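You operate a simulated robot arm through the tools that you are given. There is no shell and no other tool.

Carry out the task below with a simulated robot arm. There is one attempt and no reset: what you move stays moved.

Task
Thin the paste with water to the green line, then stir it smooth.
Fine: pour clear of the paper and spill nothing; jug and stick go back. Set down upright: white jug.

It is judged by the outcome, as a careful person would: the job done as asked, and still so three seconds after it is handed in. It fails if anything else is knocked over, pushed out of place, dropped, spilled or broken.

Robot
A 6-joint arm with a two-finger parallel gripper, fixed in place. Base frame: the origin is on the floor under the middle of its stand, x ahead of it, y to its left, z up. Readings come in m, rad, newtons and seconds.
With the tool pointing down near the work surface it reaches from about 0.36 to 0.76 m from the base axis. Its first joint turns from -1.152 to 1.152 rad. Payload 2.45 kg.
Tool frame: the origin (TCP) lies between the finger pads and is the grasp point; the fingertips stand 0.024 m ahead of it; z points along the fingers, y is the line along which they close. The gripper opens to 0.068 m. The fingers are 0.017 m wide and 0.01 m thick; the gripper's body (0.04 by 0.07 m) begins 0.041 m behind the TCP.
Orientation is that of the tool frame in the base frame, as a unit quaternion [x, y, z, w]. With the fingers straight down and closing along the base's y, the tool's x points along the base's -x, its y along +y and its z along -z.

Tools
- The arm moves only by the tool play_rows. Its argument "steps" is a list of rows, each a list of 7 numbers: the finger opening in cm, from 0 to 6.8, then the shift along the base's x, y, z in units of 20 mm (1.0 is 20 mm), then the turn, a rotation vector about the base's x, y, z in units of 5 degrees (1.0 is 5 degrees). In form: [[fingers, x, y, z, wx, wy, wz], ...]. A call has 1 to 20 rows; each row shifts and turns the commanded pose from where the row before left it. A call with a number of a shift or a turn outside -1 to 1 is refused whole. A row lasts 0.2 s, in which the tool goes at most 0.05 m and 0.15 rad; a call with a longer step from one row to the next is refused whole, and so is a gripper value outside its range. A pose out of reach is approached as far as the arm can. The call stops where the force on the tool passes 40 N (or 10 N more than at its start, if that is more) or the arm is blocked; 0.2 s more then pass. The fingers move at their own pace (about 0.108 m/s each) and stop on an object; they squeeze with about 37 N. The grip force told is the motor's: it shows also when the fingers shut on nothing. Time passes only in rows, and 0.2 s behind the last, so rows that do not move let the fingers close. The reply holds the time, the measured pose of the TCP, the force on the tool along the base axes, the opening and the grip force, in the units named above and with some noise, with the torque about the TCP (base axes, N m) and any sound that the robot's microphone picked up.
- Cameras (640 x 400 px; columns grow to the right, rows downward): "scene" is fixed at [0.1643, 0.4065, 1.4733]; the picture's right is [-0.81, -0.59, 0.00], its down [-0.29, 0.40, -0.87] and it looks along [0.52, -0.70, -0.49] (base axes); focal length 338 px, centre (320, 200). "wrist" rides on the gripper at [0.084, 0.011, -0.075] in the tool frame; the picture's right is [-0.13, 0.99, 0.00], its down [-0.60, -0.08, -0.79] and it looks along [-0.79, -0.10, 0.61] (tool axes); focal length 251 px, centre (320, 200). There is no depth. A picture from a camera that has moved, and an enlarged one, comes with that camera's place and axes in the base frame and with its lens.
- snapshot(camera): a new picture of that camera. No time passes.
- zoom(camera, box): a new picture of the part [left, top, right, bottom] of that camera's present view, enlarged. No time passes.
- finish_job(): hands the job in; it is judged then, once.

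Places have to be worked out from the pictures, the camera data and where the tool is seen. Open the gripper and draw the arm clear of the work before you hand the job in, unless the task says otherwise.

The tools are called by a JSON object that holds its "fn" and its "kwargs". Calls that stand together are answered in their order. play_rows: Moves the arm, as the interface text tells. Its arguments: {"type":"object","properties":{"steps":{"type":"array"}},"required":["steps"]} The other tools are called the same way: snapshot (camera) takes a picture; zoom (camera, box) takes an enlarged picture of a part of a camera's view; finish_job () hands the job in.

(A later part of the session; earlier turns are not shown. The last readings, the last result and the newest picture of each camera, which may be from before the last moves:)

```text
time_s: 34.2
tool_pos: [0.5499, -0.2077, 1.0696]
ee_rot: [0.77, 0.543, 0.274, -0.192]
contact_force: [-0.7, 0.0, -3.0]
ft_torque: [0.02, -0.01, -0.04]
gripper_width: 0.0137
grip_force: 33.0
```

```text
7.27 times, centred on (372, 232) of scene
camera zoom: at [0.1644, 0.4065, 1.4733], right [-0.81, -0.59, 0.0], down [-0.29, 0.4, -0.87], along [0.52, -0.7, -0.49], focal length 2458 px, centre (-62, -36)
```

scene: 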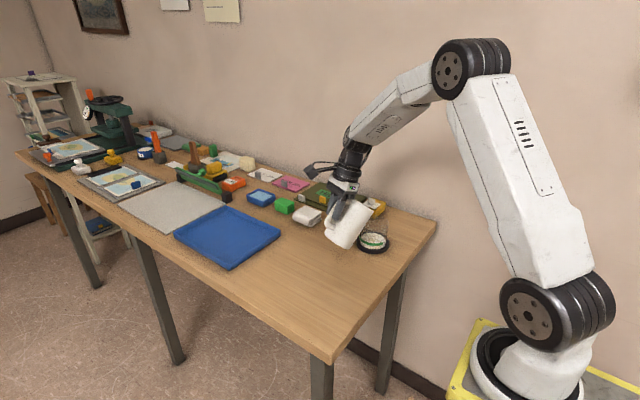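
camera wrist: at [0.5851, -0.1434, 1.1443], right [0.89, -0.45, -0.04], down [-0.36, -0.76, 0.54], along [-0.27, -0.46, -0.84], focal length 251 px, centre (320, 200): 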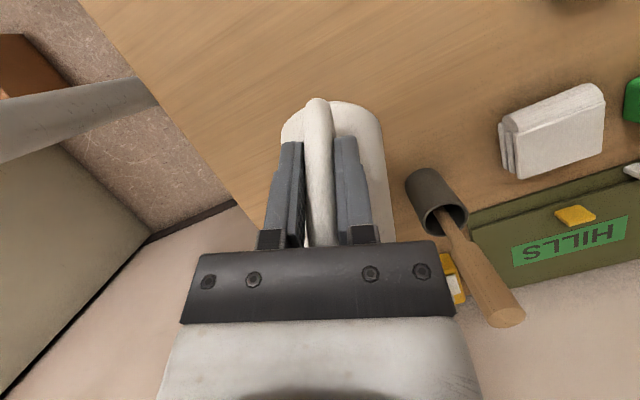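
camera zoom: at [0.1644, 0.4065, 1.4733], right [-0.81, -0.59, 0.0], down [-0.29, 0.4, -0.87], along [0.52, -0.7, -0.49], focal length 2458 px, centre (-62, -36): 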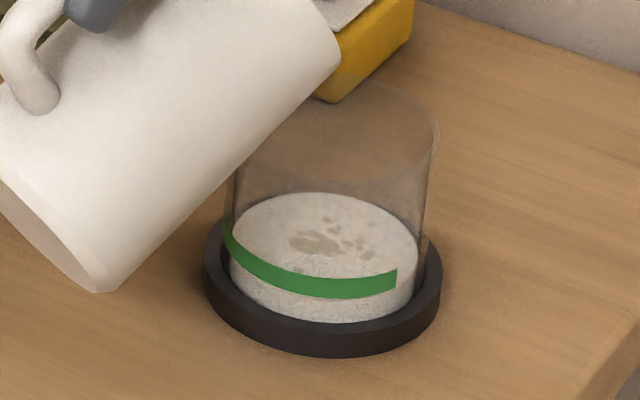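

The flow stopped by itself after raising the level about 5 mm; I judge about 7.5 mm is left to the middle of the green line. I tilt 0.8° more and wait for the flow to settle.

{"fn": "play_rows", "kwargs": {"steps": [[0, -0.017, -0.048, 0.07, 0.151, -0.0536, 0], [0, 0, 0, 0, 0, 0, 0], [0, 0, 0, 0, 0, 0, 0], [0, 0, 0, 0, 0, 0, 0]]}}

{"fn": "zoom", "kwargs": {"camera": "scene", "box": [345, 205, 400, 260]}}

```text
time_s: 35.2
tool_pos: [0.5507, -0.2084, 1.0708]
ee_rot: [0.768, 0.542, 0.28, -0.195]
contact_force: [0.6, -0.7, -3.6]
ft_torque: [0.06, 0.03, -0.05]
gripper_width: 0.0141
grip_force: 34.0
```

```text
7.27 times, centred on (372, 232) of scene
camera zoom: at [0.1644, 0.4065, 1.4733], right [-0.81, -0.59, 0.0], down [-0.29, 0.4, -0.87], along [0.52, -0.7, -0.49], focal length 2458 px, centre (-62, -36)
```

zoom: 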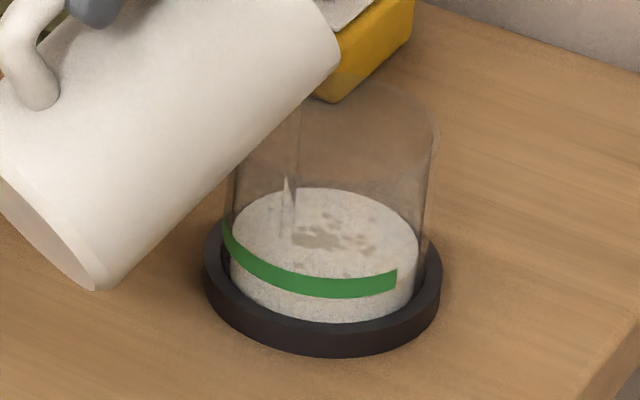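

{"fn": "play_rows", "kwargs": {"steps": [[0, 0, 0, 0, 0, 0, 0], [0, 0, 0, 0, 0, 0, 0], [0, 0, 0, 0, 0, 0, 0]]}}

{"fn": "zoom", "kwargs": {"camera": "scene", "box": [355, 220, 390, 255]}}

```text
time_s: 36.0
tool_pos: [0.5505, -0.2083, 1.0709]
ee_rot: [0.768, 0.542, 0.28, -0.195]
contact_force: [0.1, 0.6, -2.8]
ft_torque: [0.05, -0.05, 0.02]
gripper_width: 0.014
grip_force: 33.2
```

```text
11.43 times, centred on (372, 238) of scene
camera zoom: at [0.1644, 0.4065, 1.4733], right [-0.81, -0.59, 0.0], down [-0.29, 0.4, -0.87], along [0.52, -0.7, -0.49], focal length 3863 px, centre (-280, -229)
```

zoom: 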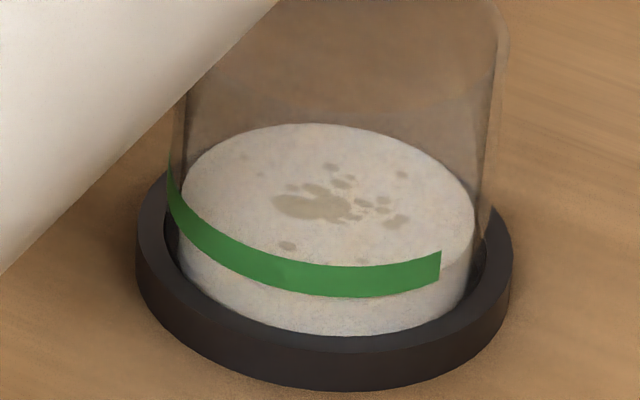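

The level is now about 6 mm below the middle of the green band, and the stream lands cleanly. I tilt 1.2° more and wait.

{"fn": "play_rows", "kwargs": {"steps": [[0, -0.0126, -0.036, 0.053, 0.113, -0.04, 0], [0, -0.0126, -0.036, 0.053, 0.113, -0.04, 0], [0, 0, 0, 0, 0, 0, 0], [0, 0, 0, 0, 0, 0, 0], [0, 0, 0, 0, 0, 0, 0], [0, 0, 0, 0, 0, 0, 0]]}}

{"fn": "zoom", "kwargs": {"camera": "scene", "box": [345, 205, 400, 260]}}

{"fn": "zoom", "kwargs": {"camera": "scene", "box": [355, 220, 390, 255]}}

```text
time_s: 37.4
tool_pos: [0.5498, -0.2108, 1.0728]
ee_rot: [0.765, 0.539, 0.289, -0.202]
contact_force: [-0.8, -0.1, -3.1]
ft_torque: [0.06, 0.01, 0.03]
gripper_width: 0.0139
grip_force: 33.4
```

```text
7.27 times, centred on (372, 232) of scene
camera zoom: at [0.1644, 0.4065, 1.4733], right [-0.81, -0.59, 0.0], down [-0.29, 0.4, -0.87], along [0.52, -0.7, -0.49], focal length 2458 px, centre (-62, -36)
```

zoom: 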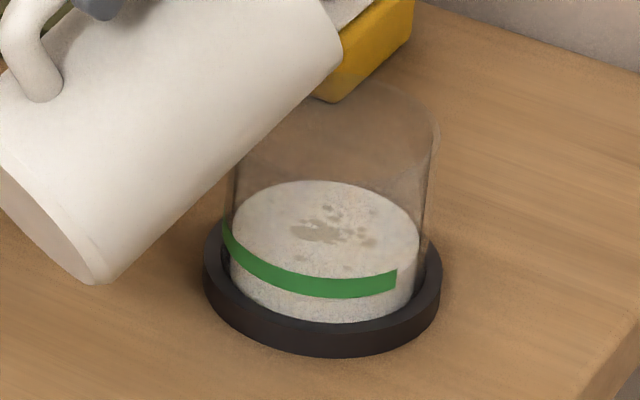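

```text
11.43 times, centred on (372, 238) of scene
camera zoom: at [0.1644, 0.4065, 1.4733], right [-0.81, -0.59, 0.0], down [-0.29, 0.4, -0.87], along [0.52, -0.7, -0.49], focal length 3863 px, centre (-280, -229)
```

zoom: 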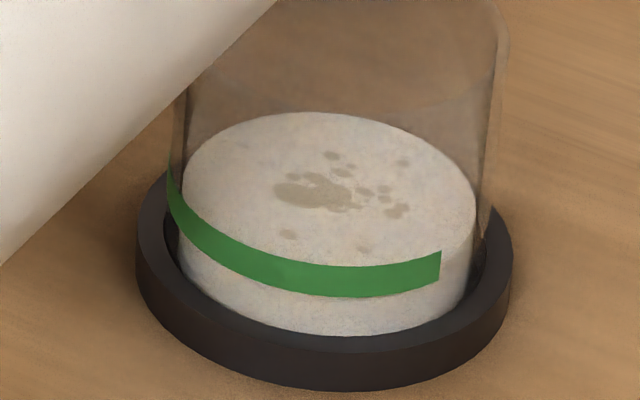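

{"fn": "zoom", "kwargs": {"camera": "scene", "box": [376, 232, 392, 248]}}

{"fn": "zoom", "kwargs": {"camera": "scene", "box": [355, 228, 371, 244]}}

```text
16.00 times, centred on (384, 240) of scene
camera zoom: at [0.1644, 0.4065, 1.4733], right [-0.81, -0.59, 0.0], down [-0.29, 0.4, -0.87], along [0.52, -0.7, -0.49], focal length 5408 px, centre (-704, -440)
```

zoom: 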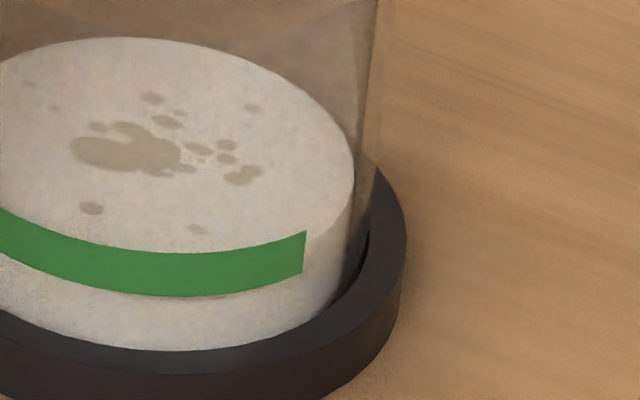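

```text
16.00 times, centred on (363, 236) of scene
camera zoom: at [0.1644, 0.4065, 1.4733], right [-0.81, -0.59, 0.0], down [-0.29, 0.4, -0.87], along [0.52, -0.7, -0.49], focal length 5408 px, centre (-368, -376)
```

zoom: 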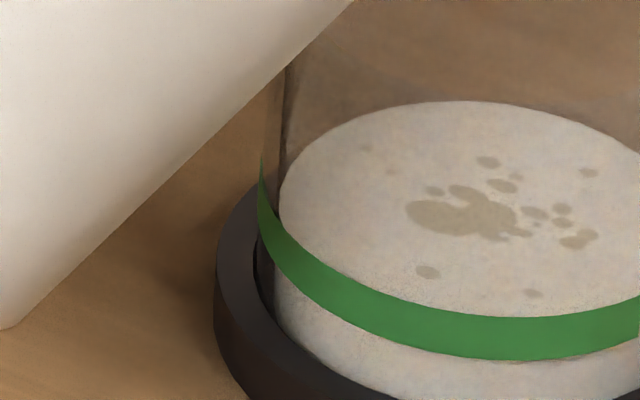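

{"fn": "zoom", "kwargs": {"camera": "scene", "box": [380, 236, 388, 244]}}

{"fn": "zoom", "kwargs": {"camera": "scene", "box": [358, 232, 366, 240]}}

```text
16.00 times, centred on (384, 240) of scene
camera zoom: at [0.1644, 0.4065, 1.4733], right [-0.81, -0.59, 0.0], down [-0.29, 0.4, -0.87], along [0.52, -0.7, -0.49], focal length 5408 px, centre (-704, -440)
```

zoom: 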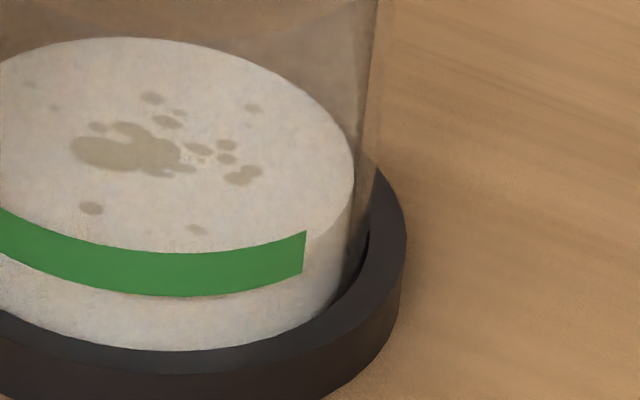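

```text
16.00 times, centred on (362, 236) of scene
camera zoom: at [0.1644, 0.4065, 1.4733], right [-0.81, -0.59, 0.0], down [-0.29, 0.4, -0.87], along [0.52, -0.7, -0.49], focal length 5408 px, centre (-352, -376)
```

zoom: 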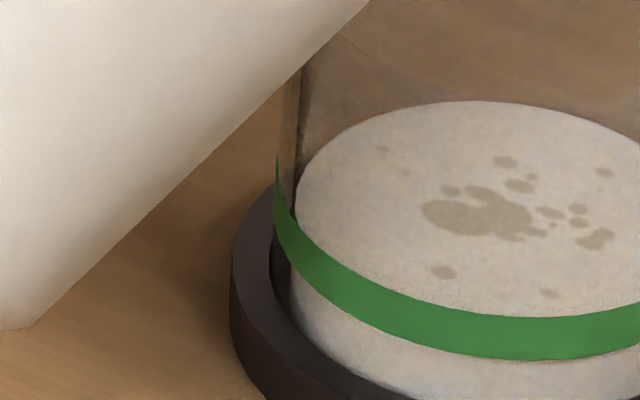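

The flow has stopped; by the ellipse fits the level is about 2–3 mm below the middle of the green band, already inside the band. I add a small 0.8° tilt to bring it to the middle.

{"fn": "play_rows", "kwargs": {"steps": [[0, -0.0085, -0.024, 0.035, 0.0754, -0.0268, 0], [0, -0.0085, -0.024, 0.035, 0.0754, -0.0268, 0], [0, 0, 0, 0, 0, 0, 0], [0, 0, 0, 0, 0, 0, 0], [0, 0, 0, 0, 0, 0, 0], [0, 0, 0, 0, 0, 0, 0], [0, 0, 0, 0, 0, 0, 0]]}}

{"fn": "zoom", "kwargs": {"camera": "scene", "box": [345, 205, 400, 260]}}

{"fn": "zoom", "kwargs": {"camera": "scene", "box": [376, 232, 392, 248]}}

```text
time_s: 39.0
tool_pos: [0.5491, -0.2111, 1.0759]
ee_rot: [0.763, 0.538, 0.294, -0.206]
contact_force: [0.4, 1.1, -3.5]
ft_torque: [0.03, -0.02, 0.0]
gripper_width: 0.0137
grip_force: 33.3
```

```text
7.27 times, centred on (372, 232) of scene
camera zoom: at [0.1644, 0.4065, 1.4733], right [-0.81, -0.59, 0.0], down [-0.29, 0.4, -0.87], along [0.52, -0.7, -0.49], focal length 2458 px, centre (-62, -36)
```

zoom: 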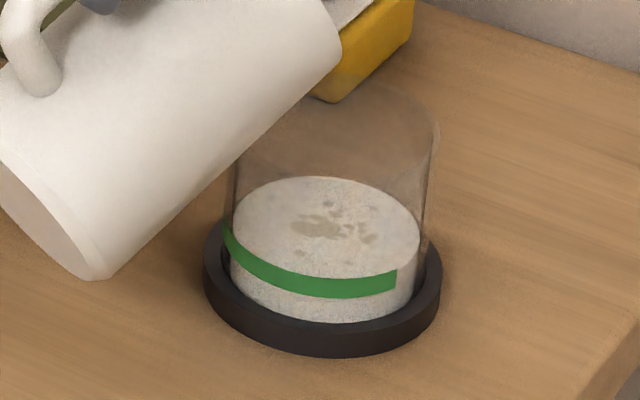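

```text
16.00 times, centred on (384, 240) of scene
camera zoom: at [0.1644, 0.4065, 1.4733], right [-0.81, -0.59, 0.0], down [-0.29, 0.4, -0.87], along [0.52, -0.7, -0.49], focal length 5408 px, centre (-704, -440)
```

zoom: 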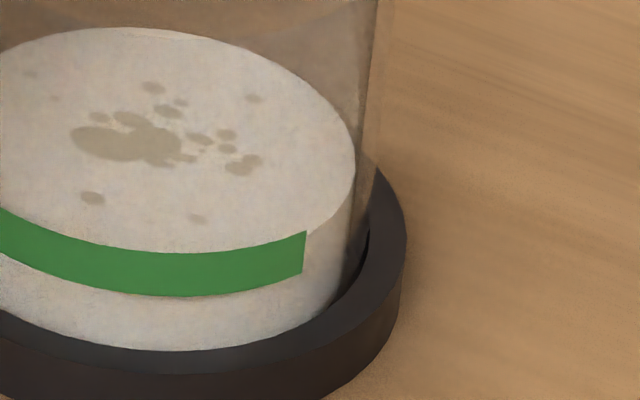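

The level now lies within about a millimetre of the middle of the green band and the flow has stopped, so I end the pour here. I tilt the jug back about its spout to 40°, still over the glass so that any last drop falls in.

{"fn": "play_rows", "kwargs": {"steps": [[0, 0.0543, 0.1526, -0.133, -0.471, 0.168, 0], [0, 0.0543, 0.1526, -0.133, -0.471, 0.168, 0], [0, 0.0543, 0.1526, -0.133, -0.471, 0.168, 0], [0, 0.0543, 0.1526, -0.133, -0.471, 0.168, 0], [0, 0.0543, 0.1526, -0.133, -0.471, 0.168, 0], [0, 0.0377, 0.106, -0.134, -0.471, 0.168, 0], [0, 0.0377, 0.106, -0.134, -0.471, 0.168, 0], [0, 0.0377, 0.106, -0.134, -0.471, 0.168, 0], [0, 0.0377, 0.106, -0.134, -0.471, 0.168, 0], [0, 0, 0, 0, 0, 0, 0], [0, 0, 0, 0, 0, 0, 0], [0, 0, 0, 0, 0, 0, 0]]}}

{"fn": "zoom", "kwargs": {"camera": "scene", "box": [310, 150, 420, 260]}}

{"fn": "zoom", "kwargs": {"camera": "scene", "box": [355, 220, 390, 255]}}

```text
time_s: 41.6
tool_pos: [0.5595, -0.1865, 1.0496]
ee_rot: [0.805, 0.568, 0.139, -0.097]
contact_force: [-0.2, 0.1, -2.4]
ft_torque: [0.11, -0.04, -0.01]
gripper_width: 0.0137
grip_force: 33.8
```

```text
3.64 times, centred on (365, 205) of scene
camera zoom: at [0.1644, 0.4065, 1.4733], right [-0.81, -0.59, 0.0], down [-0.29, 0.4, -0.87], along [0.52, -0.7, -0.49], focal length 1229 px, centre (156, 182)
```

zoom: 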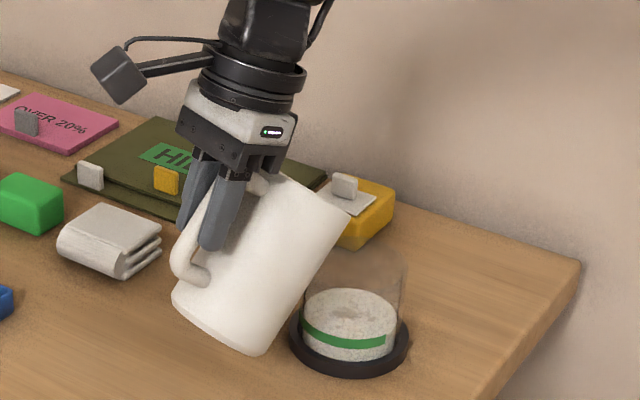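

```text
11.43 times, centred on (372, 238) of scene
camera zoom: at [0.1644, 0.4065, 1.4733], right [-0.81, -0.59, 0.0], down [-0.29, 0.4, -0.87], along [0.52, -0.7, -0.49], focal length 3863 px, centre (-280, -229)
```

zoom: 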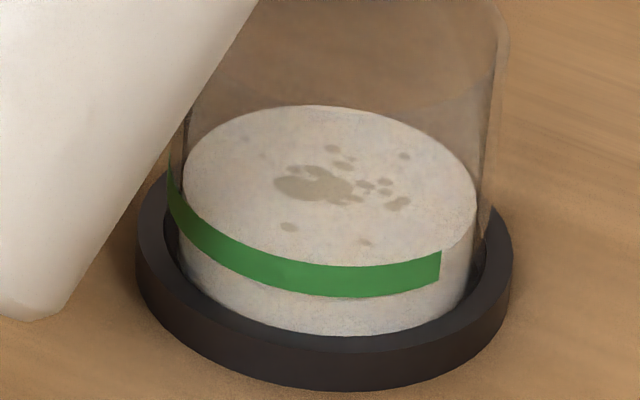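

{"fn": "zoom", "kwargs": {"camera": "scene", "box": [376, 232, 392, 248]}}

{"fn": "zoom", "kwargs": {"camera": "scene", "box": [360, 236, 376, 252]}}

```text
16.00 times, centred on (384, 240) of scene
camera zoom: at [0.1644, 0.4065, 1.4733], right [-0.81, -0.59, 0.0], down [-0.29, 0.4, -0.87], along [0.52, -0.7, -0.49], focal length 5408 px, centre (-704, -440)
```

zoom: 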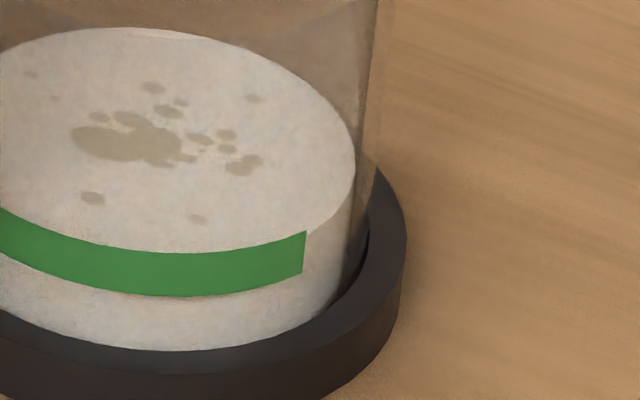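

```text
16.00 times, centred on (368, 244) of scene
camera zoom: at [0.1644, 0.4065, 1.4733], right [-0.81, -0.59, 0.0], down [-0.29, 0.4, -0.87], along [0.52, -0.7, -0.49], focal length 5408 px, centre (-448, -504)
```

zoom: 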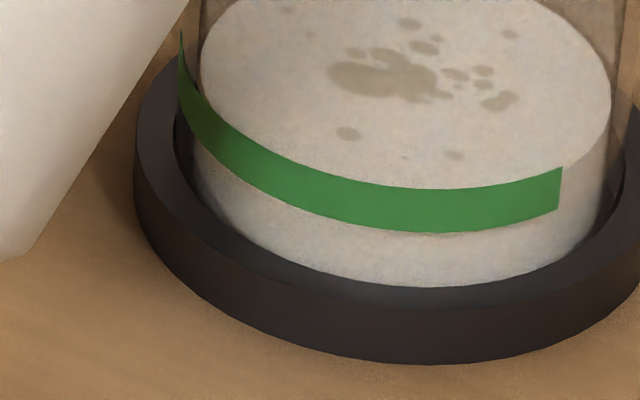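

The level holds at the middle of the band with no drip. I raise the jug, move it back away from the glass and begin bringing it upright.

{"fn": "play_rows", "kwargs": {"steps": [[0, 0, 0, 0.5, 0, 0, 0], [0, 0, 0, 0.5, 0, 0, 0], [0, 0, 0, 0.5, 0, 0, 0], [0, 0.2, 0.5, 0, 0, 0, 0], [0, 0.2, 0.5, 0, 0, 0, 0], [0, 0.2, 0.5, 0, 0, 0, 0], [0, 0.2, 0.5, 0, 0, 0, 0], [0, 0.2, 0.5, 0, 0, 0, 0], [0, 0.2, 0.5, 0, 0, 0, 0], [0, 0.2, 0.5, 0, 0, 0, 0], [0, 0.2, 0.5, 0, 0, 0, 0], [0, 0, 0, 0, -0.471, 0.168, 0], [0, 0, 0, 0, -0.471, 0.168, 0], [0, 0, 0, 0, -0.471, 0.168, 0], [0, 0, 0, 0, -0.471, 0.168, 0], [0, 0, 0, 0, -0.471, 0.168, 0], [0, 0, 0, 0, -0.471, 0.168, 0], [0, 0, 0, 0, -0.471, 0.168, 0], [0, 0, 0, 0, -0.471, 0.168, 0], [0, 0, 0, 0, -0.471, 0.168, 0]]}}

{"fn": "play_rows", "kwargs": {"steps": [[0, 0, 0, 0, -0.471, 0.168, 0], [0, 0, 0, 0, -0.471, 0.168, 0], [0, 0, 0, 0, -0.471, 0.168, 0], [0, 0, 0, 0, -0.471, 0.168, 0], [0, 0, 0, 0, -0.471, 0.168, 0], [0, 0, 0, 0, -0.471, 0.168, 0], [0, 0, 0, 0, -0.368, 0.127, 0], [0, 0.04, 0.25, 0, 0, 0, 0.1], [0, 0.0767, 0.5, 0, 0, 0, 0.26], [0, 0.0767, 0.5, 0, 0, 0, 0.26], [0, 0.0767, 0.5, 0, 0, 0, 0.26], [0, 0.0767, 0.5, 0, 0, 0, 0.26], [0, 0.0767, 0.5, 0, 0, 0, 0.26], [0, 0.0767, 0.5, 0, 0, 0, 0.26], [0, 0.0767, 0.5, 0, 0, 0, 0.26], [0, 0.0767, 0.407, 0, 0, 0, 0.26], [0, 0.0363, 0.15, 0, 0, 0, 0.22], [0, 0, 0, 0, 0, 0, 0]]}}

{"fn": "snapshot", "kwargs": {"camera": "scene"}}

{"fn": "snapshot", "kwargs": {"camera": "wrist"}}

```text
time_s: 45.8
tool_pos: [0.5891, -0.1058, 1.0797]
ee_rot: [0.816, 0.577, -0.021, 0.015]
contact_force: [0.6, -0.3, -3.4]
ft_torque: [0.16, -0.02, 0.02]
gripper_width: 0.0139
grip_force: 33.6
```

```text
time_s: 49.6
tool_pos: [0.6023, -0.0208, 1.0809]
ee_rot: [0.74, 0.65, -0.13, 0.114]
contact_force: [-1.1, 0.1, -3.4]
ft_torque: [0.18, -0.01, -0.04]
gripper_width: 0.0138
grip_force: 33.5
```

```text
taken
```

scene: 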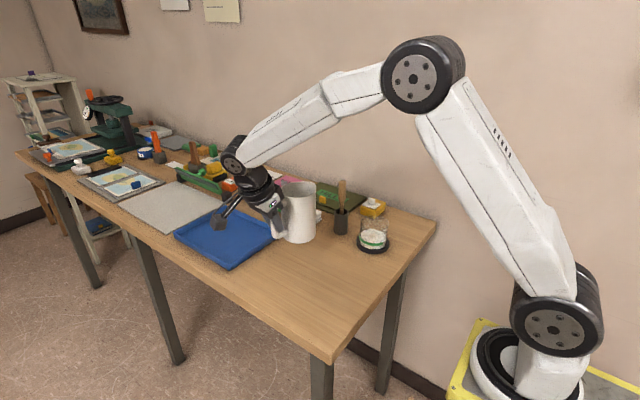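

```text
taken
camera wrist: at [0.6261, 0.0809, 1.1226], right [0.97, -0.25, 0.04], down [-0.12, -0.29, 0.95], along [-0.23, -0.93, -0.31], focal length 251 px, centre (320, 200)
```

wrist: 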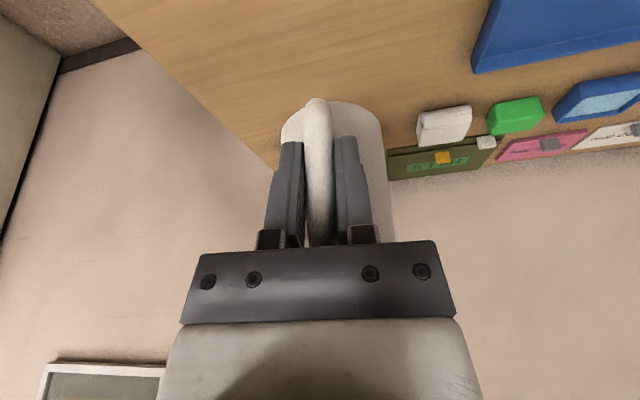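

The jug is upright again at its original yaw, 0.125 m above where I gripped it. I lower it most of the way and check how level it hangs.

{"fn": "play_rows", "kwargs": {"steps": [[0, 0, 0, -0.4, 0, 0, 0], [0, 0, 0, -0.8, 0, 0, 0], [0, 0, 0, -0.8, 0, 0, 0], [0, 0, 0, -0.8, 0, 0, 0], [0, 0, 0, -0.8, 0, 0, 0], [0, 0, 0, -0.8, 0, 0, 0], [0, 0, 0, -0.7, 0, 0, 0], [0, 0, 0, -0.4, 0, 0, 0], [0, 0, 0, -0.3, 0, 0, 0], [0, 0, 0, 0, 0, 0, 0]]}}

{"fn": "zoom", "kwargs": {"camera": "scene", "box": [210, 170, 350, 300]}}

{"fn": "zoom", "kwargs": {"camera": "scene", "box": [265, 235, 335, 295]}}

```text
time_s: 51.8
tool_pos: [0.6074, -0.0218, 0.9633]
ee_rot: [0.741, 0.649, -0.13, 0.114]
contact_force: [0.1, -0.7, -2.9]
ft_torque: [0.19, -0.05, 0.0]
gripper_width: 0.0138
grip_force: 34.1
```

```text
3.08 times, centred on (280, 235) of scene
camera zoom: at [0.1644, 0.4065, 1.4733], right [-0.81, -0.59, 0.0], down [-0.29, 0.4, -0.87], along [0.52, -0.7, -0.49], focal length 1040 px, centre (443, 92)
```

zoom: 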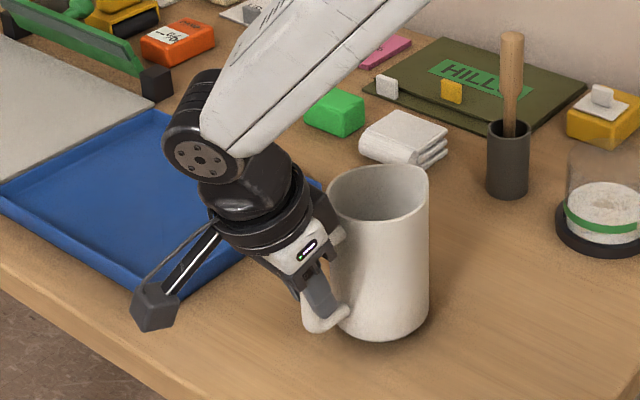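

```text
6.67 times, centred on (300, 265) of scene
camera zoom: at [0.1644, 0.4065, 1.4733], right [-0.81, -0.59, 0.0], down [-0.29, 0.4, -0.87], along [0.52, -0.7, -0.49], focal length 2253 px, centre (453, -233)
```

zoom: 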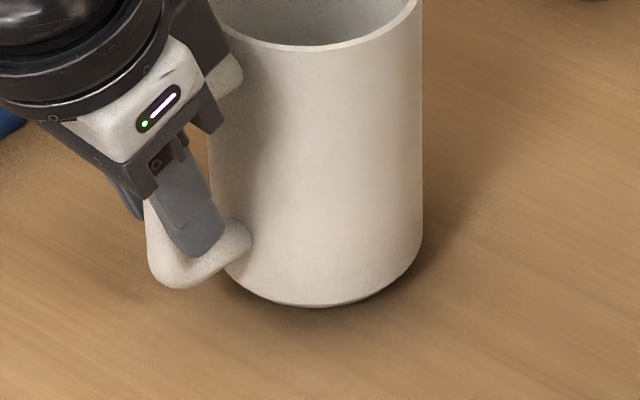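

The jug hangs upright about 9 mm above the table. I lower it in small steps to the original grip height.

{"fn": "play_rows", "kwargs": {"steps": [[0, 0, 0, -0.1, 0, 0, 0], [0, 0, 0, -0.1, 0, 0, 0], [0, 0, 0, -0.1, 0, 0, 0], [0, 0, 0, -0.08, 0, 0, 0], [0, 0, 0, -0.05, 0, 0, 0], [0, 0, 0, 0, 0, 0, 0]]}}

{"fn": "zoom", "kwargs": {"camera": "scene", "box": [265, 235, 335, 295]}}

```text
time_s: 53.2
tool_pos: [0.6032, -0.0203, 0.9553]
ee_rot: [0.741, 0.649, -0.131, 0.113]
contact_force: [-0.2, -0.7, -2.5]
ft_torque: [0.16, -0.02, 0.02]
gripper_width: 0.014
grip_force: 33.6
```

```text
6.67 times, centred on (300, 265) of scene
camera zoom: at [0.1644, 0.4065, 1.4733], right [-0.81, -0.59, 0.0], down [-0.29, 0.4, -0.87], along [0.52, -0.7, -0.49], focal length 2253 px, centre (453, -233)
```

zoom: 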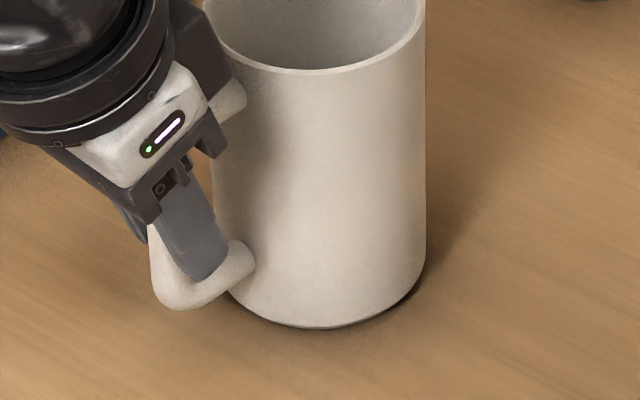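

{"fn": "play_rows", "kwargs": {"steps": [[0, 0, 0, -0.04, 0, 0, 0], [0, 0, 0, -0.04, 0, 0, 0], [0, 0, 0, 0, 0, 0, 0]]}}

{"fn": "play_rows", "kwargs": {"steps": [[0, 0, 0, -0.03, 0, 0, 0], [0, 0, 0, 0, 0, 0, 0]]}}

{"fn": "zoom", "kwargs": {"camera": "scene", "box": [265, 235, 335, 295]}}

```text
time_s: 54.0
tool_pos: [0.6042, -0.021, 0.9533]
ee_rot: [0.741, 0.649, -0.129, 0.115]
contact_force: [0.0, 1.1, 8.3]
ft_torque: [-0.89, 0.26, -0.02]
gripper_width: 0.0138
grip_force: 33.0
```

```text
time_s: 54.6
tool_pos: [0.6051, -0.0217, 0.9542]
ee_rot: [0.741, 0.649, -0.128, 0.115]
contact_force: [-0.3, 4.1, 16.4]
ft_torque: [-0.83, 0.44, 0.0]
gripper_width: 0.0138
grip_force: 34.1
```

```text
6.67 times, centred on (300, 265) of scene
camera zoom: at [0.164, 0.4067, 1.4733], right [-0.81, -0.59, 0.0], down [-0.29, 0.4, -0.87], along [0.52, -0.7, -0.49], focal length 2253 px, centre (453, -233)
```

zoom: 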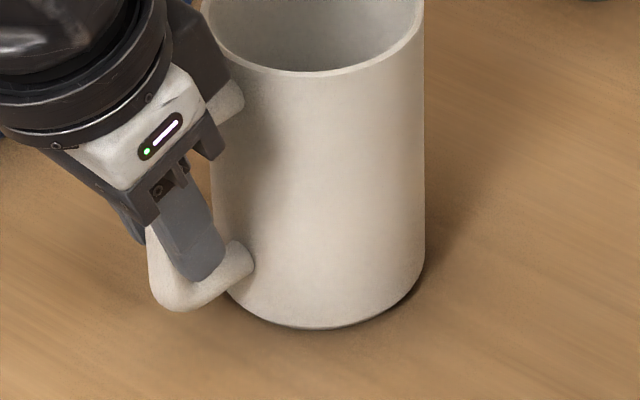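

Contact is made (16 N). I relieve about 1 mm of that press and then open the fingers gently.

{"fn": "play_rows", "kwargs": {"steps": [[0, 0, 0, 0.05, 0, 0, 0], [0, 0, 0, 0, 0, 0, 0]]}}

```text
time_s: 55.2
tool_pos: [0.6041, -0.0204, 0.9536]
ee_rot: [0.74, 0.65, -0.129, 0.114]
contact_force: [3.6, 3.4, 9.4]
ft_torque: [-0.49, 0.15, 0.15]
gripper_width: 0.0138
grip_force: 33.9
```

{"fn": "play_rows", "kwargs": {"steps": [[0, 0, 0, 0.03, 0, 0, 0], [0.8, 0, 0, 0, 0, 0, 0], [1.4, 0, 0, 0, 0, 0, 0], [1.8, 0, 0, 0, 0, 0, 0], [2.4, 0, 0, 0, 0, 0, 0], [3.5, 0, 0, 0, 0, 0, 0], [5, 0, 0, 0, 0, 0, 0], [6.8, 0, 0, 0, 0, 0, 0], [6.8, 0, 0, 0, 0, 0, 0]]}}

{"fn": "snapshot", "kwargs": {"camera": "wrist"}}

{"fn": "zoom", "kwargs": {"camera": "scene", "box": [210, 170, 350, 300]}}

```text
time_s: 57.2
tool_pos: [0.6038, -0.02, 0.9548]
ee_rot: [0.741, 0.649, -0.129, 0.114]
contact_force: [0.9, 0.3, 0.2]
ft_torque: [0.04, 0.02, -0.01]
gripper_width: 0.068
grip_force: 0.1
```

```text
taken
camera wrist: at [0.6282, 0.081, 0.9968], right [0.97, -0.25, 0.04], down [-0.12, -0.29, 0.95], along [-0.23, -0.93, -0.31], focal length 251 px, centre (320, 200)
```

wrist: 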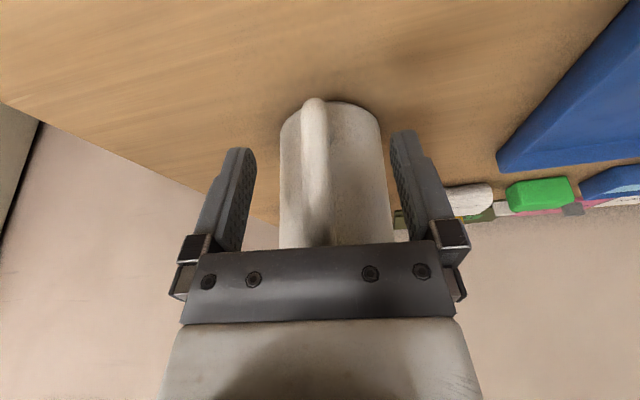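

```text
3.08 times, centred on (280, 235) of scene
camera zoom: at [0.1643, 0.4065, 1.4733], right [-0.81, -0.59, 0.0], down [-0.29, 0.4, -0.87], along [0.52, -0.7, -0.49], focal length 1040 px, centre (443, 92)
```

zoom: 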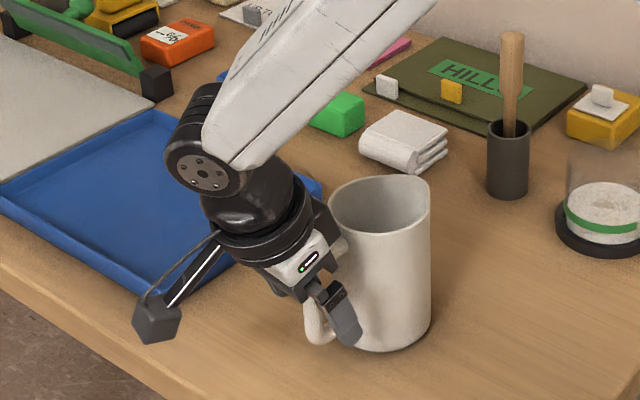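

The jug stands free and upright at its starting place. I back the open gripper out along its approach line.

{"fn": "play_rows", "kwargs": {"steps": [[6.8, 0.025, 0.16, 0.45, 0, 0, 0], [6.8, 0.05, 0.32, 0.9, 0, 0, 0], [6.8, 0.05, 0.32, 0.9, 0, 0, 0], [6.8, 0.05, 0.32, 0.9, 0, 0, 0], [6.8, 0.05, 0.32, 0.9, 0, 0, 0], [6.8, 0.05, 0.32, 0.9, 0, 0, 0], [6.8, 0.0, 0.0, 1, 0, 0, 0], [6.8, 0.0, 0.0, 1, 0, 0, 0], [6.8, 0.0, 0.0, 1, 0, 0, 0], [6.8, 0.0, 0.0, 1, 0, 0, 0]]}}

{"fn": "snapshot", "kwargs": {"camera": "scene"}}

{"fn": "zoom", "kwargs": {"camera": "scene", "box": [260, 215, 340, 295]}}

{"fn": "zoom", "kwargs": {"camera": "scene", "box": [355, 220, 390, 255]}}

```text
time_s: 59.4
tool_pos: [0.6097, 0.0147, 1.1362]
ee_rot: [0.74, 0.65, -0.129, 0.114]
contact_force: [0.7, -0.5, -0.1]
ft_torque: [0.04, -0.01, 0.0]
gripper_width: 0.068
grip_force: 0.0
```

```text
taken
```

scene: 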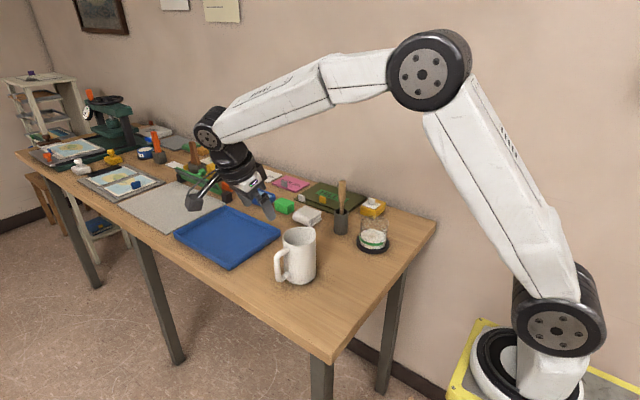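

```text
5.00 times, centred on (300, 255) of scene
camera zoom: at [0.1643, 0.4065, 1.4733], right [-0.81, -0.59, 0.0], down [-0.29, 0.4, -0.87], along [0.52, -0.7, -0.49], focal length 1690 px, centre (420, -75)
```

zoom: 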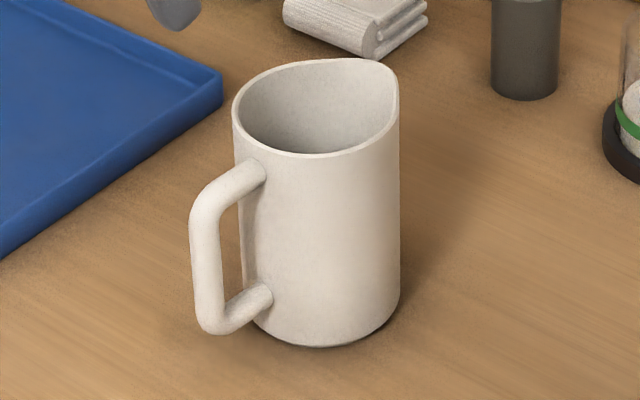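

```text
11.43 times, centred on (372, 238) of scene
camera zoom: at [0.1643, 0.4065, 1.4733], right [-0.81, -0.59, 0.0], down [-0.29, 0.4, -0.87], along [0.52, -0.7, -0.49], focal length 3863 px, centre (-280, -229)
```

zoom: 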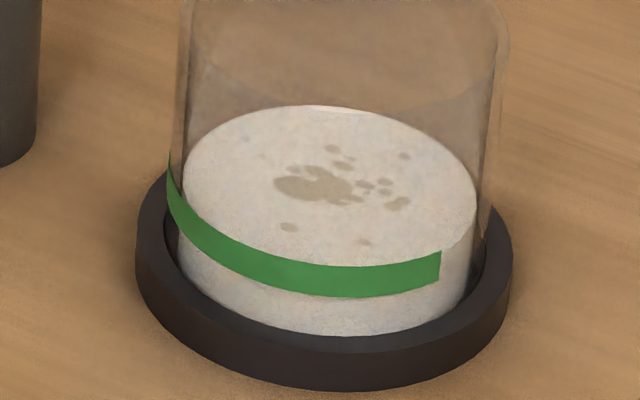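

The jug is back within about 2 mm of its starting place, and the level holds in the band. I now turn the tool back to straight down and go above the stick.

{"fn": "play_rows", "kwargs": {"steps": [[6.8, 0, 0, 0.5, 0, 0, -0.34], [6.8, 0, 0, 0.5, 0.79, -0.128, 0], [6.8, 0, 0, 0.7, 0.79, -0.128, 0], [6.8, 0, 0, 0.7, 0.79, -0.128, 0], [6.8, 0, 0, 0.7, 0.79, -0.128, 0], [6.8, 0, 0, 0.7, 0.79, -0.128, 0], [6.8, 0, -0.9, 0.2, 0, 0, 0.992], [6.8, 0, -0.9, 0.2, 0, 0, 0.992], [6.8, 0, -0.9, 0.2, 0, 0, 0.992], [6.8, 0, -0.9, 0.2, 0, 0, 0.992], [6.8, 0, -0.9, 0.2, 0, 0, 0.992], [6.8, 0, -0.9, 0.2, 0, 0, 0.992], [6.8, 0, -0.9, 0, 0, 0, 0.992], [6.8, 0, -0.9, 0, 0, 0, 0.992], [6.8, 0, -0.9, 0, 0, 0, 0.992], [6.8, 0, -0.9, 0, 0, 0, 0.992], [6.8, 0, -0.9, 0, 0, 0, 0.992], [6.8, 0, -0.9, 0, 0, 0, 0.992], [6.8, 0, -0.9, 0, 0, 0, 0.992], [6.8, 0, -0.9, 0, 0, 0, 0.992]]}}

{"fn": "play_rows", "kwargs": {"steps": [[6.8, -0.2, -0.5, 0, 0, 0, 0.992], [6.8, -0.2, -0.4, 0, 0, 0, 0.992], [6.8, -0.2, -0.3, 0, 0, 0, 0.992], [6.8, -0.2, -0.2, 0, 0, 0, 0.992], [6.8, -0.2, -0.2, 0, 0, 0, 0.992], [6.8, 0, 0, 0, 0, 0, 0.992], [6.8, 0, 0, 0, 0, 0, 0]]}}

{"fn": "snapshot", "kwargs": {"camera": "wrist"}}

{"fn": "snapshot", "kwargs": {"camera": "scene"}}

```text
time_s: 63.6
tool_pos: [0.6065, -0.2381, 1.2359]
ee_rot: [0.256, 0.967, 0.0, -0.001]
contact_force: [0.4, -0.9, 1.0]
ft_torque: [0.0, 0.03, -0.02]
gripper_width: 0.068
grip_force: 0.0
```

```text
time_s: 65.2
tool_pos: [0.5887, -0.2695, 1.2351]
ee_rot: [0.0, 1.0, 0.0, -0.001]
contact_force: [0.2, 0.0, 0.1]
ft_torque: [0.0, -0.03, -0.04]
gripper_width: 0.0684
grip_force: 0.1
```

```text
taken
camera wrist: at [0.5038, -0.2592, 1.3106], right [0.13, 0.99, 0.0], down [0.61, -0.08, 0.79], along [0.79, -0.1, -0.61], focal length 251 px, centre (320, 200)
```

wrist: 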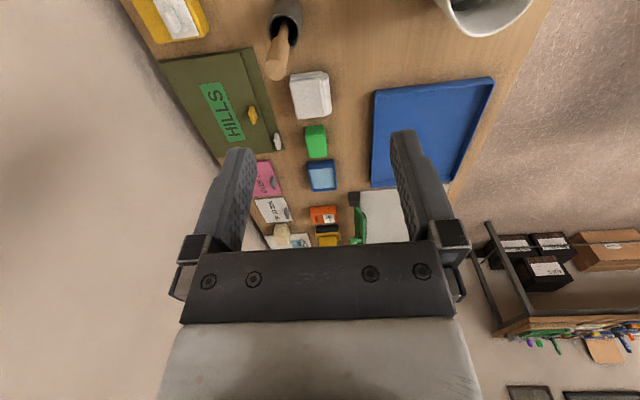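

```text
taken
```

scene: 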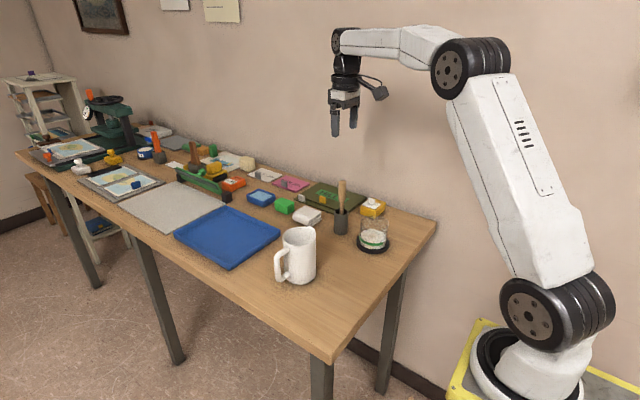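

The tool points straight down again near the stick. I zoom on the stick to place it and see its shape.

{"fn": "zoom", "kwargs": {"camera": "wrist", "box": [230, 0, 340, 100]}}

{"fn": "zoom", "kwargs": {"camera": "scene", "box": [320, 170, 365, 240]}}

```text
4.00 times, centred on (285, 50) of wrist
camera zoom: at [0.5038, -0.2592, 1.3106], right [0.13, 0.99, 0.0], down [0.61, -0.08, 0.79], along [0.79, -0.1, -0.61], focal length 1006 px, centre (460, 800)
```

zoom: 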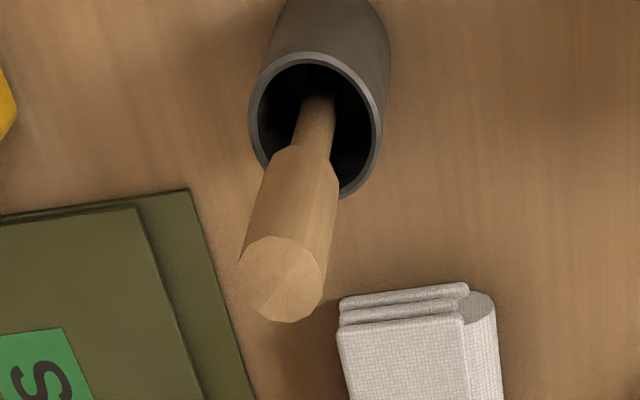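

```text
5.71 times, centred on (342, 205) of scene
camera zoom: at [0.1643, 0.4065, 1.4733], right [-0.81, -0.59, 0.0], down [-0.29, 0.4, -0.87], along [0.52, -0.7, -0.49], focal length 1931 px, centre (191, 171)
```

zoom: 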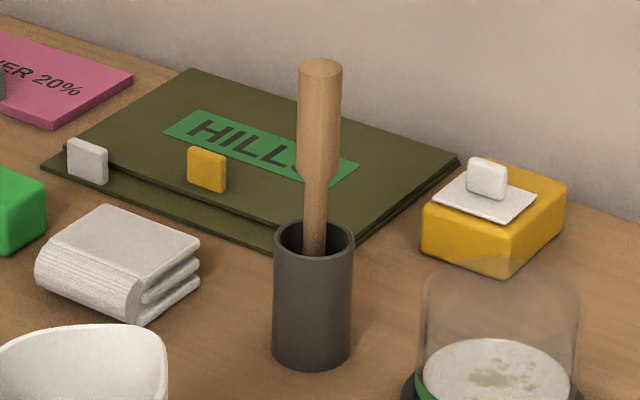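

The stick has an octagonal grip about 22 mm across, top at z about 1.046, standing at about (0.620, -0.319). I move above it and check the alignment between the fingers.

{"fn": "play_rows", "kwargs": {"steps": [[6.8, 0.4, -0.62, 0, 0, 0, 0], [6.8, 0.4, -0.62, 0, 0, 0, 0], [6.8, 0.4, -0.62, 0, 0, 0, 0], [6.8, 0.365, -0.63, 0, 0, 0, 0], [6.8, 0, 0, -0.9, 0, 0, 0], [6.8, 0, 0, -0.9, 0, 0, 0], [6.8, 0, 0, -0.9, 0, 0, 0], [6.8, 0, 0, -0.9, 0, 0, 0], [6.8, 0, 0, -0.9, 0, 0, 0], [6.8, 0, 0, -0.5, 0, 0, 0], [6.8, 0, 0, 0, 0, 0, 0]]}}

{"fn": "snapshot", "kwargs": {"camera": "wrist"}}

{"fn": "zoom", "kwargs": {"camera": "scene", "box": [290, 120, 410, 250]}}

```text
time_s: 67.6
tool_pos: [0.6196, -0.3199, 1.1347]
ee_rot: [0.001, 1.0, 0.0, -0.001]
contact_force: [-0.9, -0.6, 0.6]
ft_torque: [-0.01, 0.0, 0.0]
gripper_width: 0.068
grip_force: 0.1
```

```text
taken
camera wrist: at [0.5356, -0.3098, 1.2093], right [0.13, 0.99, 0.0], down [0.61, -0.08, 0.79], along [0.79, -0.1, -0.61], focal length 251 px, centre (320, 200)
```

wrist: 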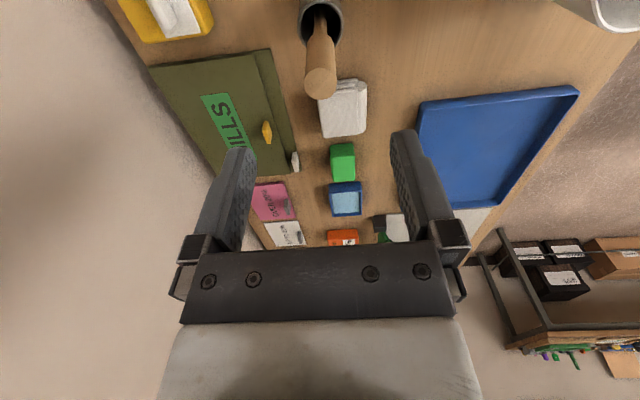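

```text
3.08 times, centred on (350, 185) of scene
camera zoom: at [0.1643, 0.4065, 1.4733], right [-0.81, -0.59, 0.0], down [-0.29, 0.4, -0.87], along [0.52, -0.7, -0.49], focal length 1040 px, centre (228, 246)
```

zoom: 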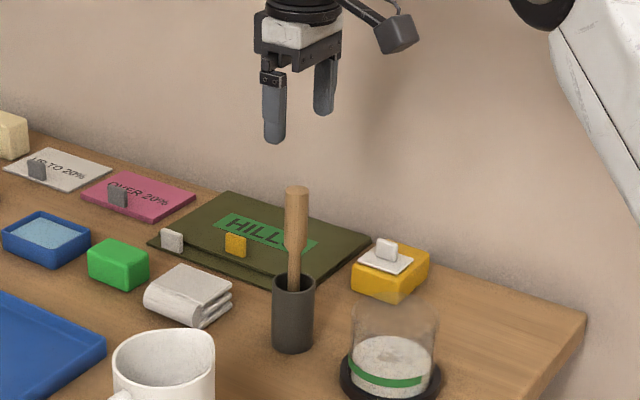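

The stick top at (0.619, -0.320) is centred between the fingers. I go straight down to grip height about z 1.02.

{"fn": "play_rows", "kwargs": {"steps": [[6.8, 0, 0, -0.9, 0, 0, 0], [6.8, 0, 0, -0.9, 0, 0, 0], [6.8, 0, 0, -0.9, 0, 0, 0], [6.8, 0, 0, -0.9, 0, 0, 0], [6.8, 0, 0, -0.9, 0, 0, 0], [6.8, 0, 0, -0.6, 0, 0, 0], [6.8, 0, 0, -0.6, 0, 0, 0], [6.8, 0, 0, 0, 0, 0, 0]]}}

{"fn": "snapshot", "kwargs": {"camera": "wrist"}}

{"fn": "zoom", "kwargs": {"camera": "scene", "box": [300, 150, 400, 250]}}

```text
time_s: 69.4
tool_pos: [0.6195, -0.3197, 1.0208]
ee_rot: [0.001, 1.0, 0.001, -0.001]
contact_force: [0.2, -0.3, -0.8]
ft_torque: [0.0, 0.02, -0.01]
gripper_width: 0.0678
grip_force: 0.1
```

```text
taken
camera wrist: at [0.5354, -0.3092, 1.0965], right [0.13, 0.99, 0.0], down [0.61, -0.08, 0.79], along [0.78, -0.1, -0.61], focal length 251 px, centre (320, 200)
```

wrist: 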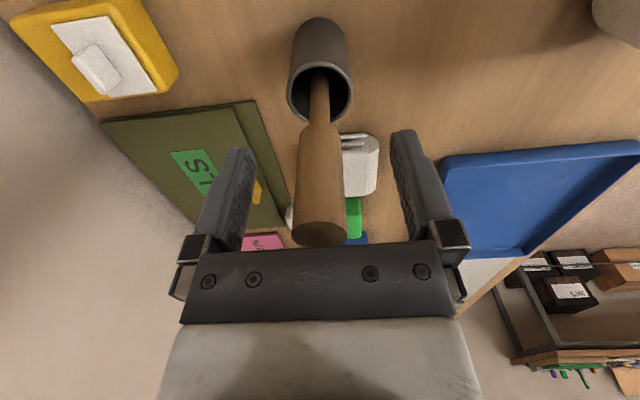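

```text
4.00 times, centred on (350, 200) of scene
camera zoom: at [0.1643, 0.4065, 1.4733], right [-0.81, -0.59, 0.0], down [-0.29, 0.4, -0.87], along [0.52, -0.7, -0.49], focal length 1352 px, centre (200, 200)
```

zoom: 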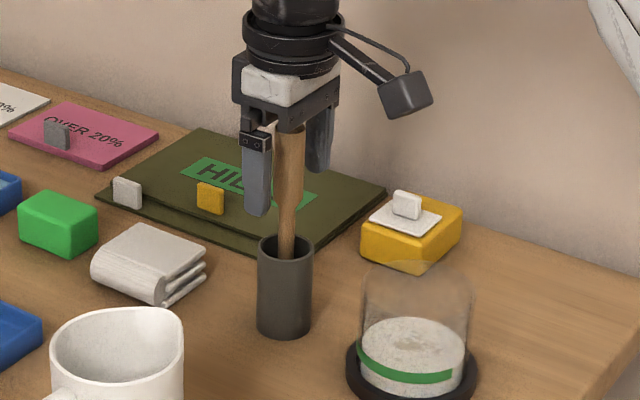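

The grip sits centred between the pads. I close the fingers on it.

{"fn": "play_rows", "kwargs": {"steps": [[4.5, 0, 0, 0, 0, 0, 0], [3, 0, 0, 0, 0, 0, 0], [2, 0, 0, 0, 0, 0, 0], [1, 0, 0, 0, 0, 0, 0], [0, 0, 0, 0, 0, 0, 0], [0, 0, 0, 0, 0, 0, 0]]}}

{"fn": "snapshot", "kwargs": {"camera": "wrist"}}

{"fn": "zoom", "kwargs": {"camera": "scene", "box": [300, 150, 400, 250]}}

```text
time_s: 70.8
tool_pos: [0.6201, -0.3203, 1.0215]
ee_rot: [0.001, 1.0, 0.0, 0.0]
contact_force: [-0.2, 1.0, 1.4]
ft_torque: [0.13, 0.01, 0.0]
gripper_width: 0.02
grip_force: 36.8
```

```text
taken
camera wrist: at [0.5355, -0.3093, 1.097], right [0.13, 0.99, 0.0], down [0.61, -0.08, 0.79], along [0.79, -0.1, -0.61], focal length 251 px, centre (320, 200)
```

wrist: 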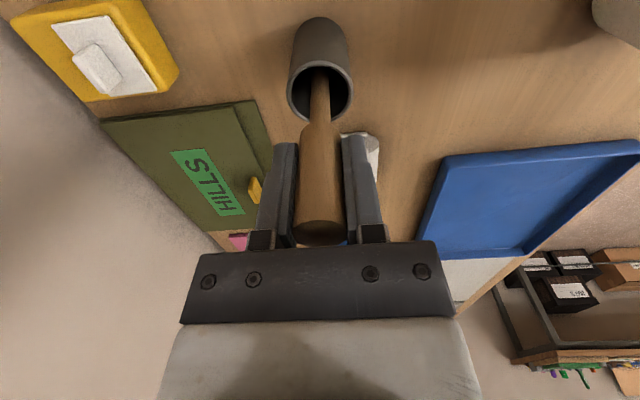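

```text
4.00 times, centred on (350, 200) of scene
camera zoom: at [0.1643, 0.4065, 1.4733], right [-0.81, -0.59, 0.0], down [-0.29, 0.4, -0.87], along [0.52, -0.7, -0.49], focal length 1352 px, centre (200, 200)
```

zoom: 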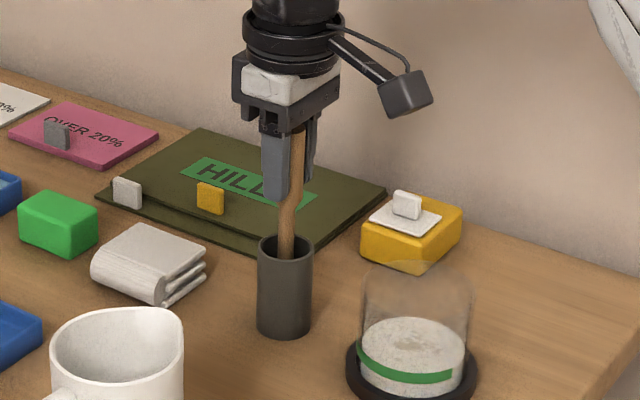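

The stick is held at 20 mm with 37 N. I lift it straight up out of the holder by 0.12 m.

{"fn": "play_rows", "kwargs": {"steps": [[0, 0, 0, 0.2, 0, 0, 0], [0, 0, 0, 0.4, 0, 0, 0], [0, 0, 0, 0.6, 0, 0, 0], [0, 0, 0, 0.8, 0, 0, 0], [0, 0, 0, 0.8, 0, 0, 0], [0, 0, 0, 0.8, 0, 0, 0], [0, 0, 0, 0.8, 0, 0, 0], [0, 0, 0, 0.8, 0, 0, 0], [0, 0, 0, 0.6, 0, 0, 0], [0, 0, 0, 0.2, 0, 0, 0], [0, 0, 0, 0, 0, 0, 0]]}}

{"fn": "snapshot", "kwargs": {"camera": "wrist"}}

{"fn": "snapshot", "kwargs": {"camera": "scene"}}

{"fn": "zoom", "kwargs": {"camera": "scene", "box": [300, 120, 410, 260]}}

```text
time_s: 73.2
tool_pos: [0.6215, -0.3193, 1.141]
ee_rot: [0.0, 1.0, 0.0, -0.001]
contact_force: [-0.9, 0.4, -0.1]
ft_torque: [0.02, -0.01, -0.04]
gripper_width: 0.0204
grip_force: 36.9
```

```text
taken
camera wrist: at [0.5363, -0.3091, 1.2164], right [0.13, 0.99, 0.0], down [0.61, -0.08, 0.79], along [0.79, -0.1, -0.61], focal length 251 px, centre (320, 200)
```

wrist: 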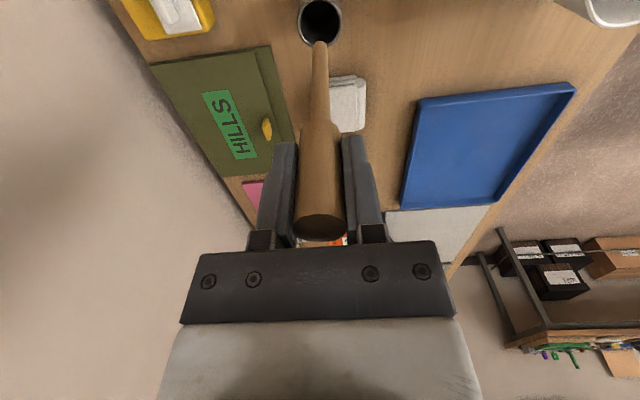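

```text
taken
```

scene: 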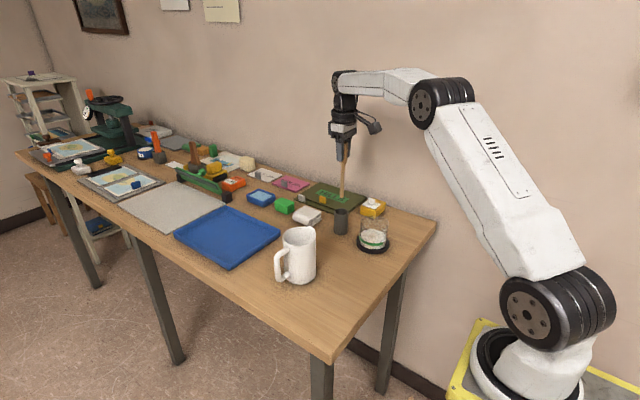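

```text
2.86 times, centred on (355, 190) of scene
camera zoom: at [0.1643, 0.4065, 1.4733], right [-0.81, -0.59, 0.0], down [-0.29, 0.4, -0.87], along [0.52, -0.7, -0.49], focal length 966 px, centre (220, 229)
```

zoom: 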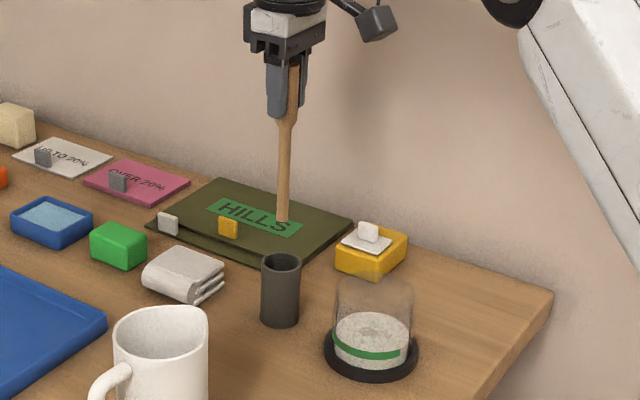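

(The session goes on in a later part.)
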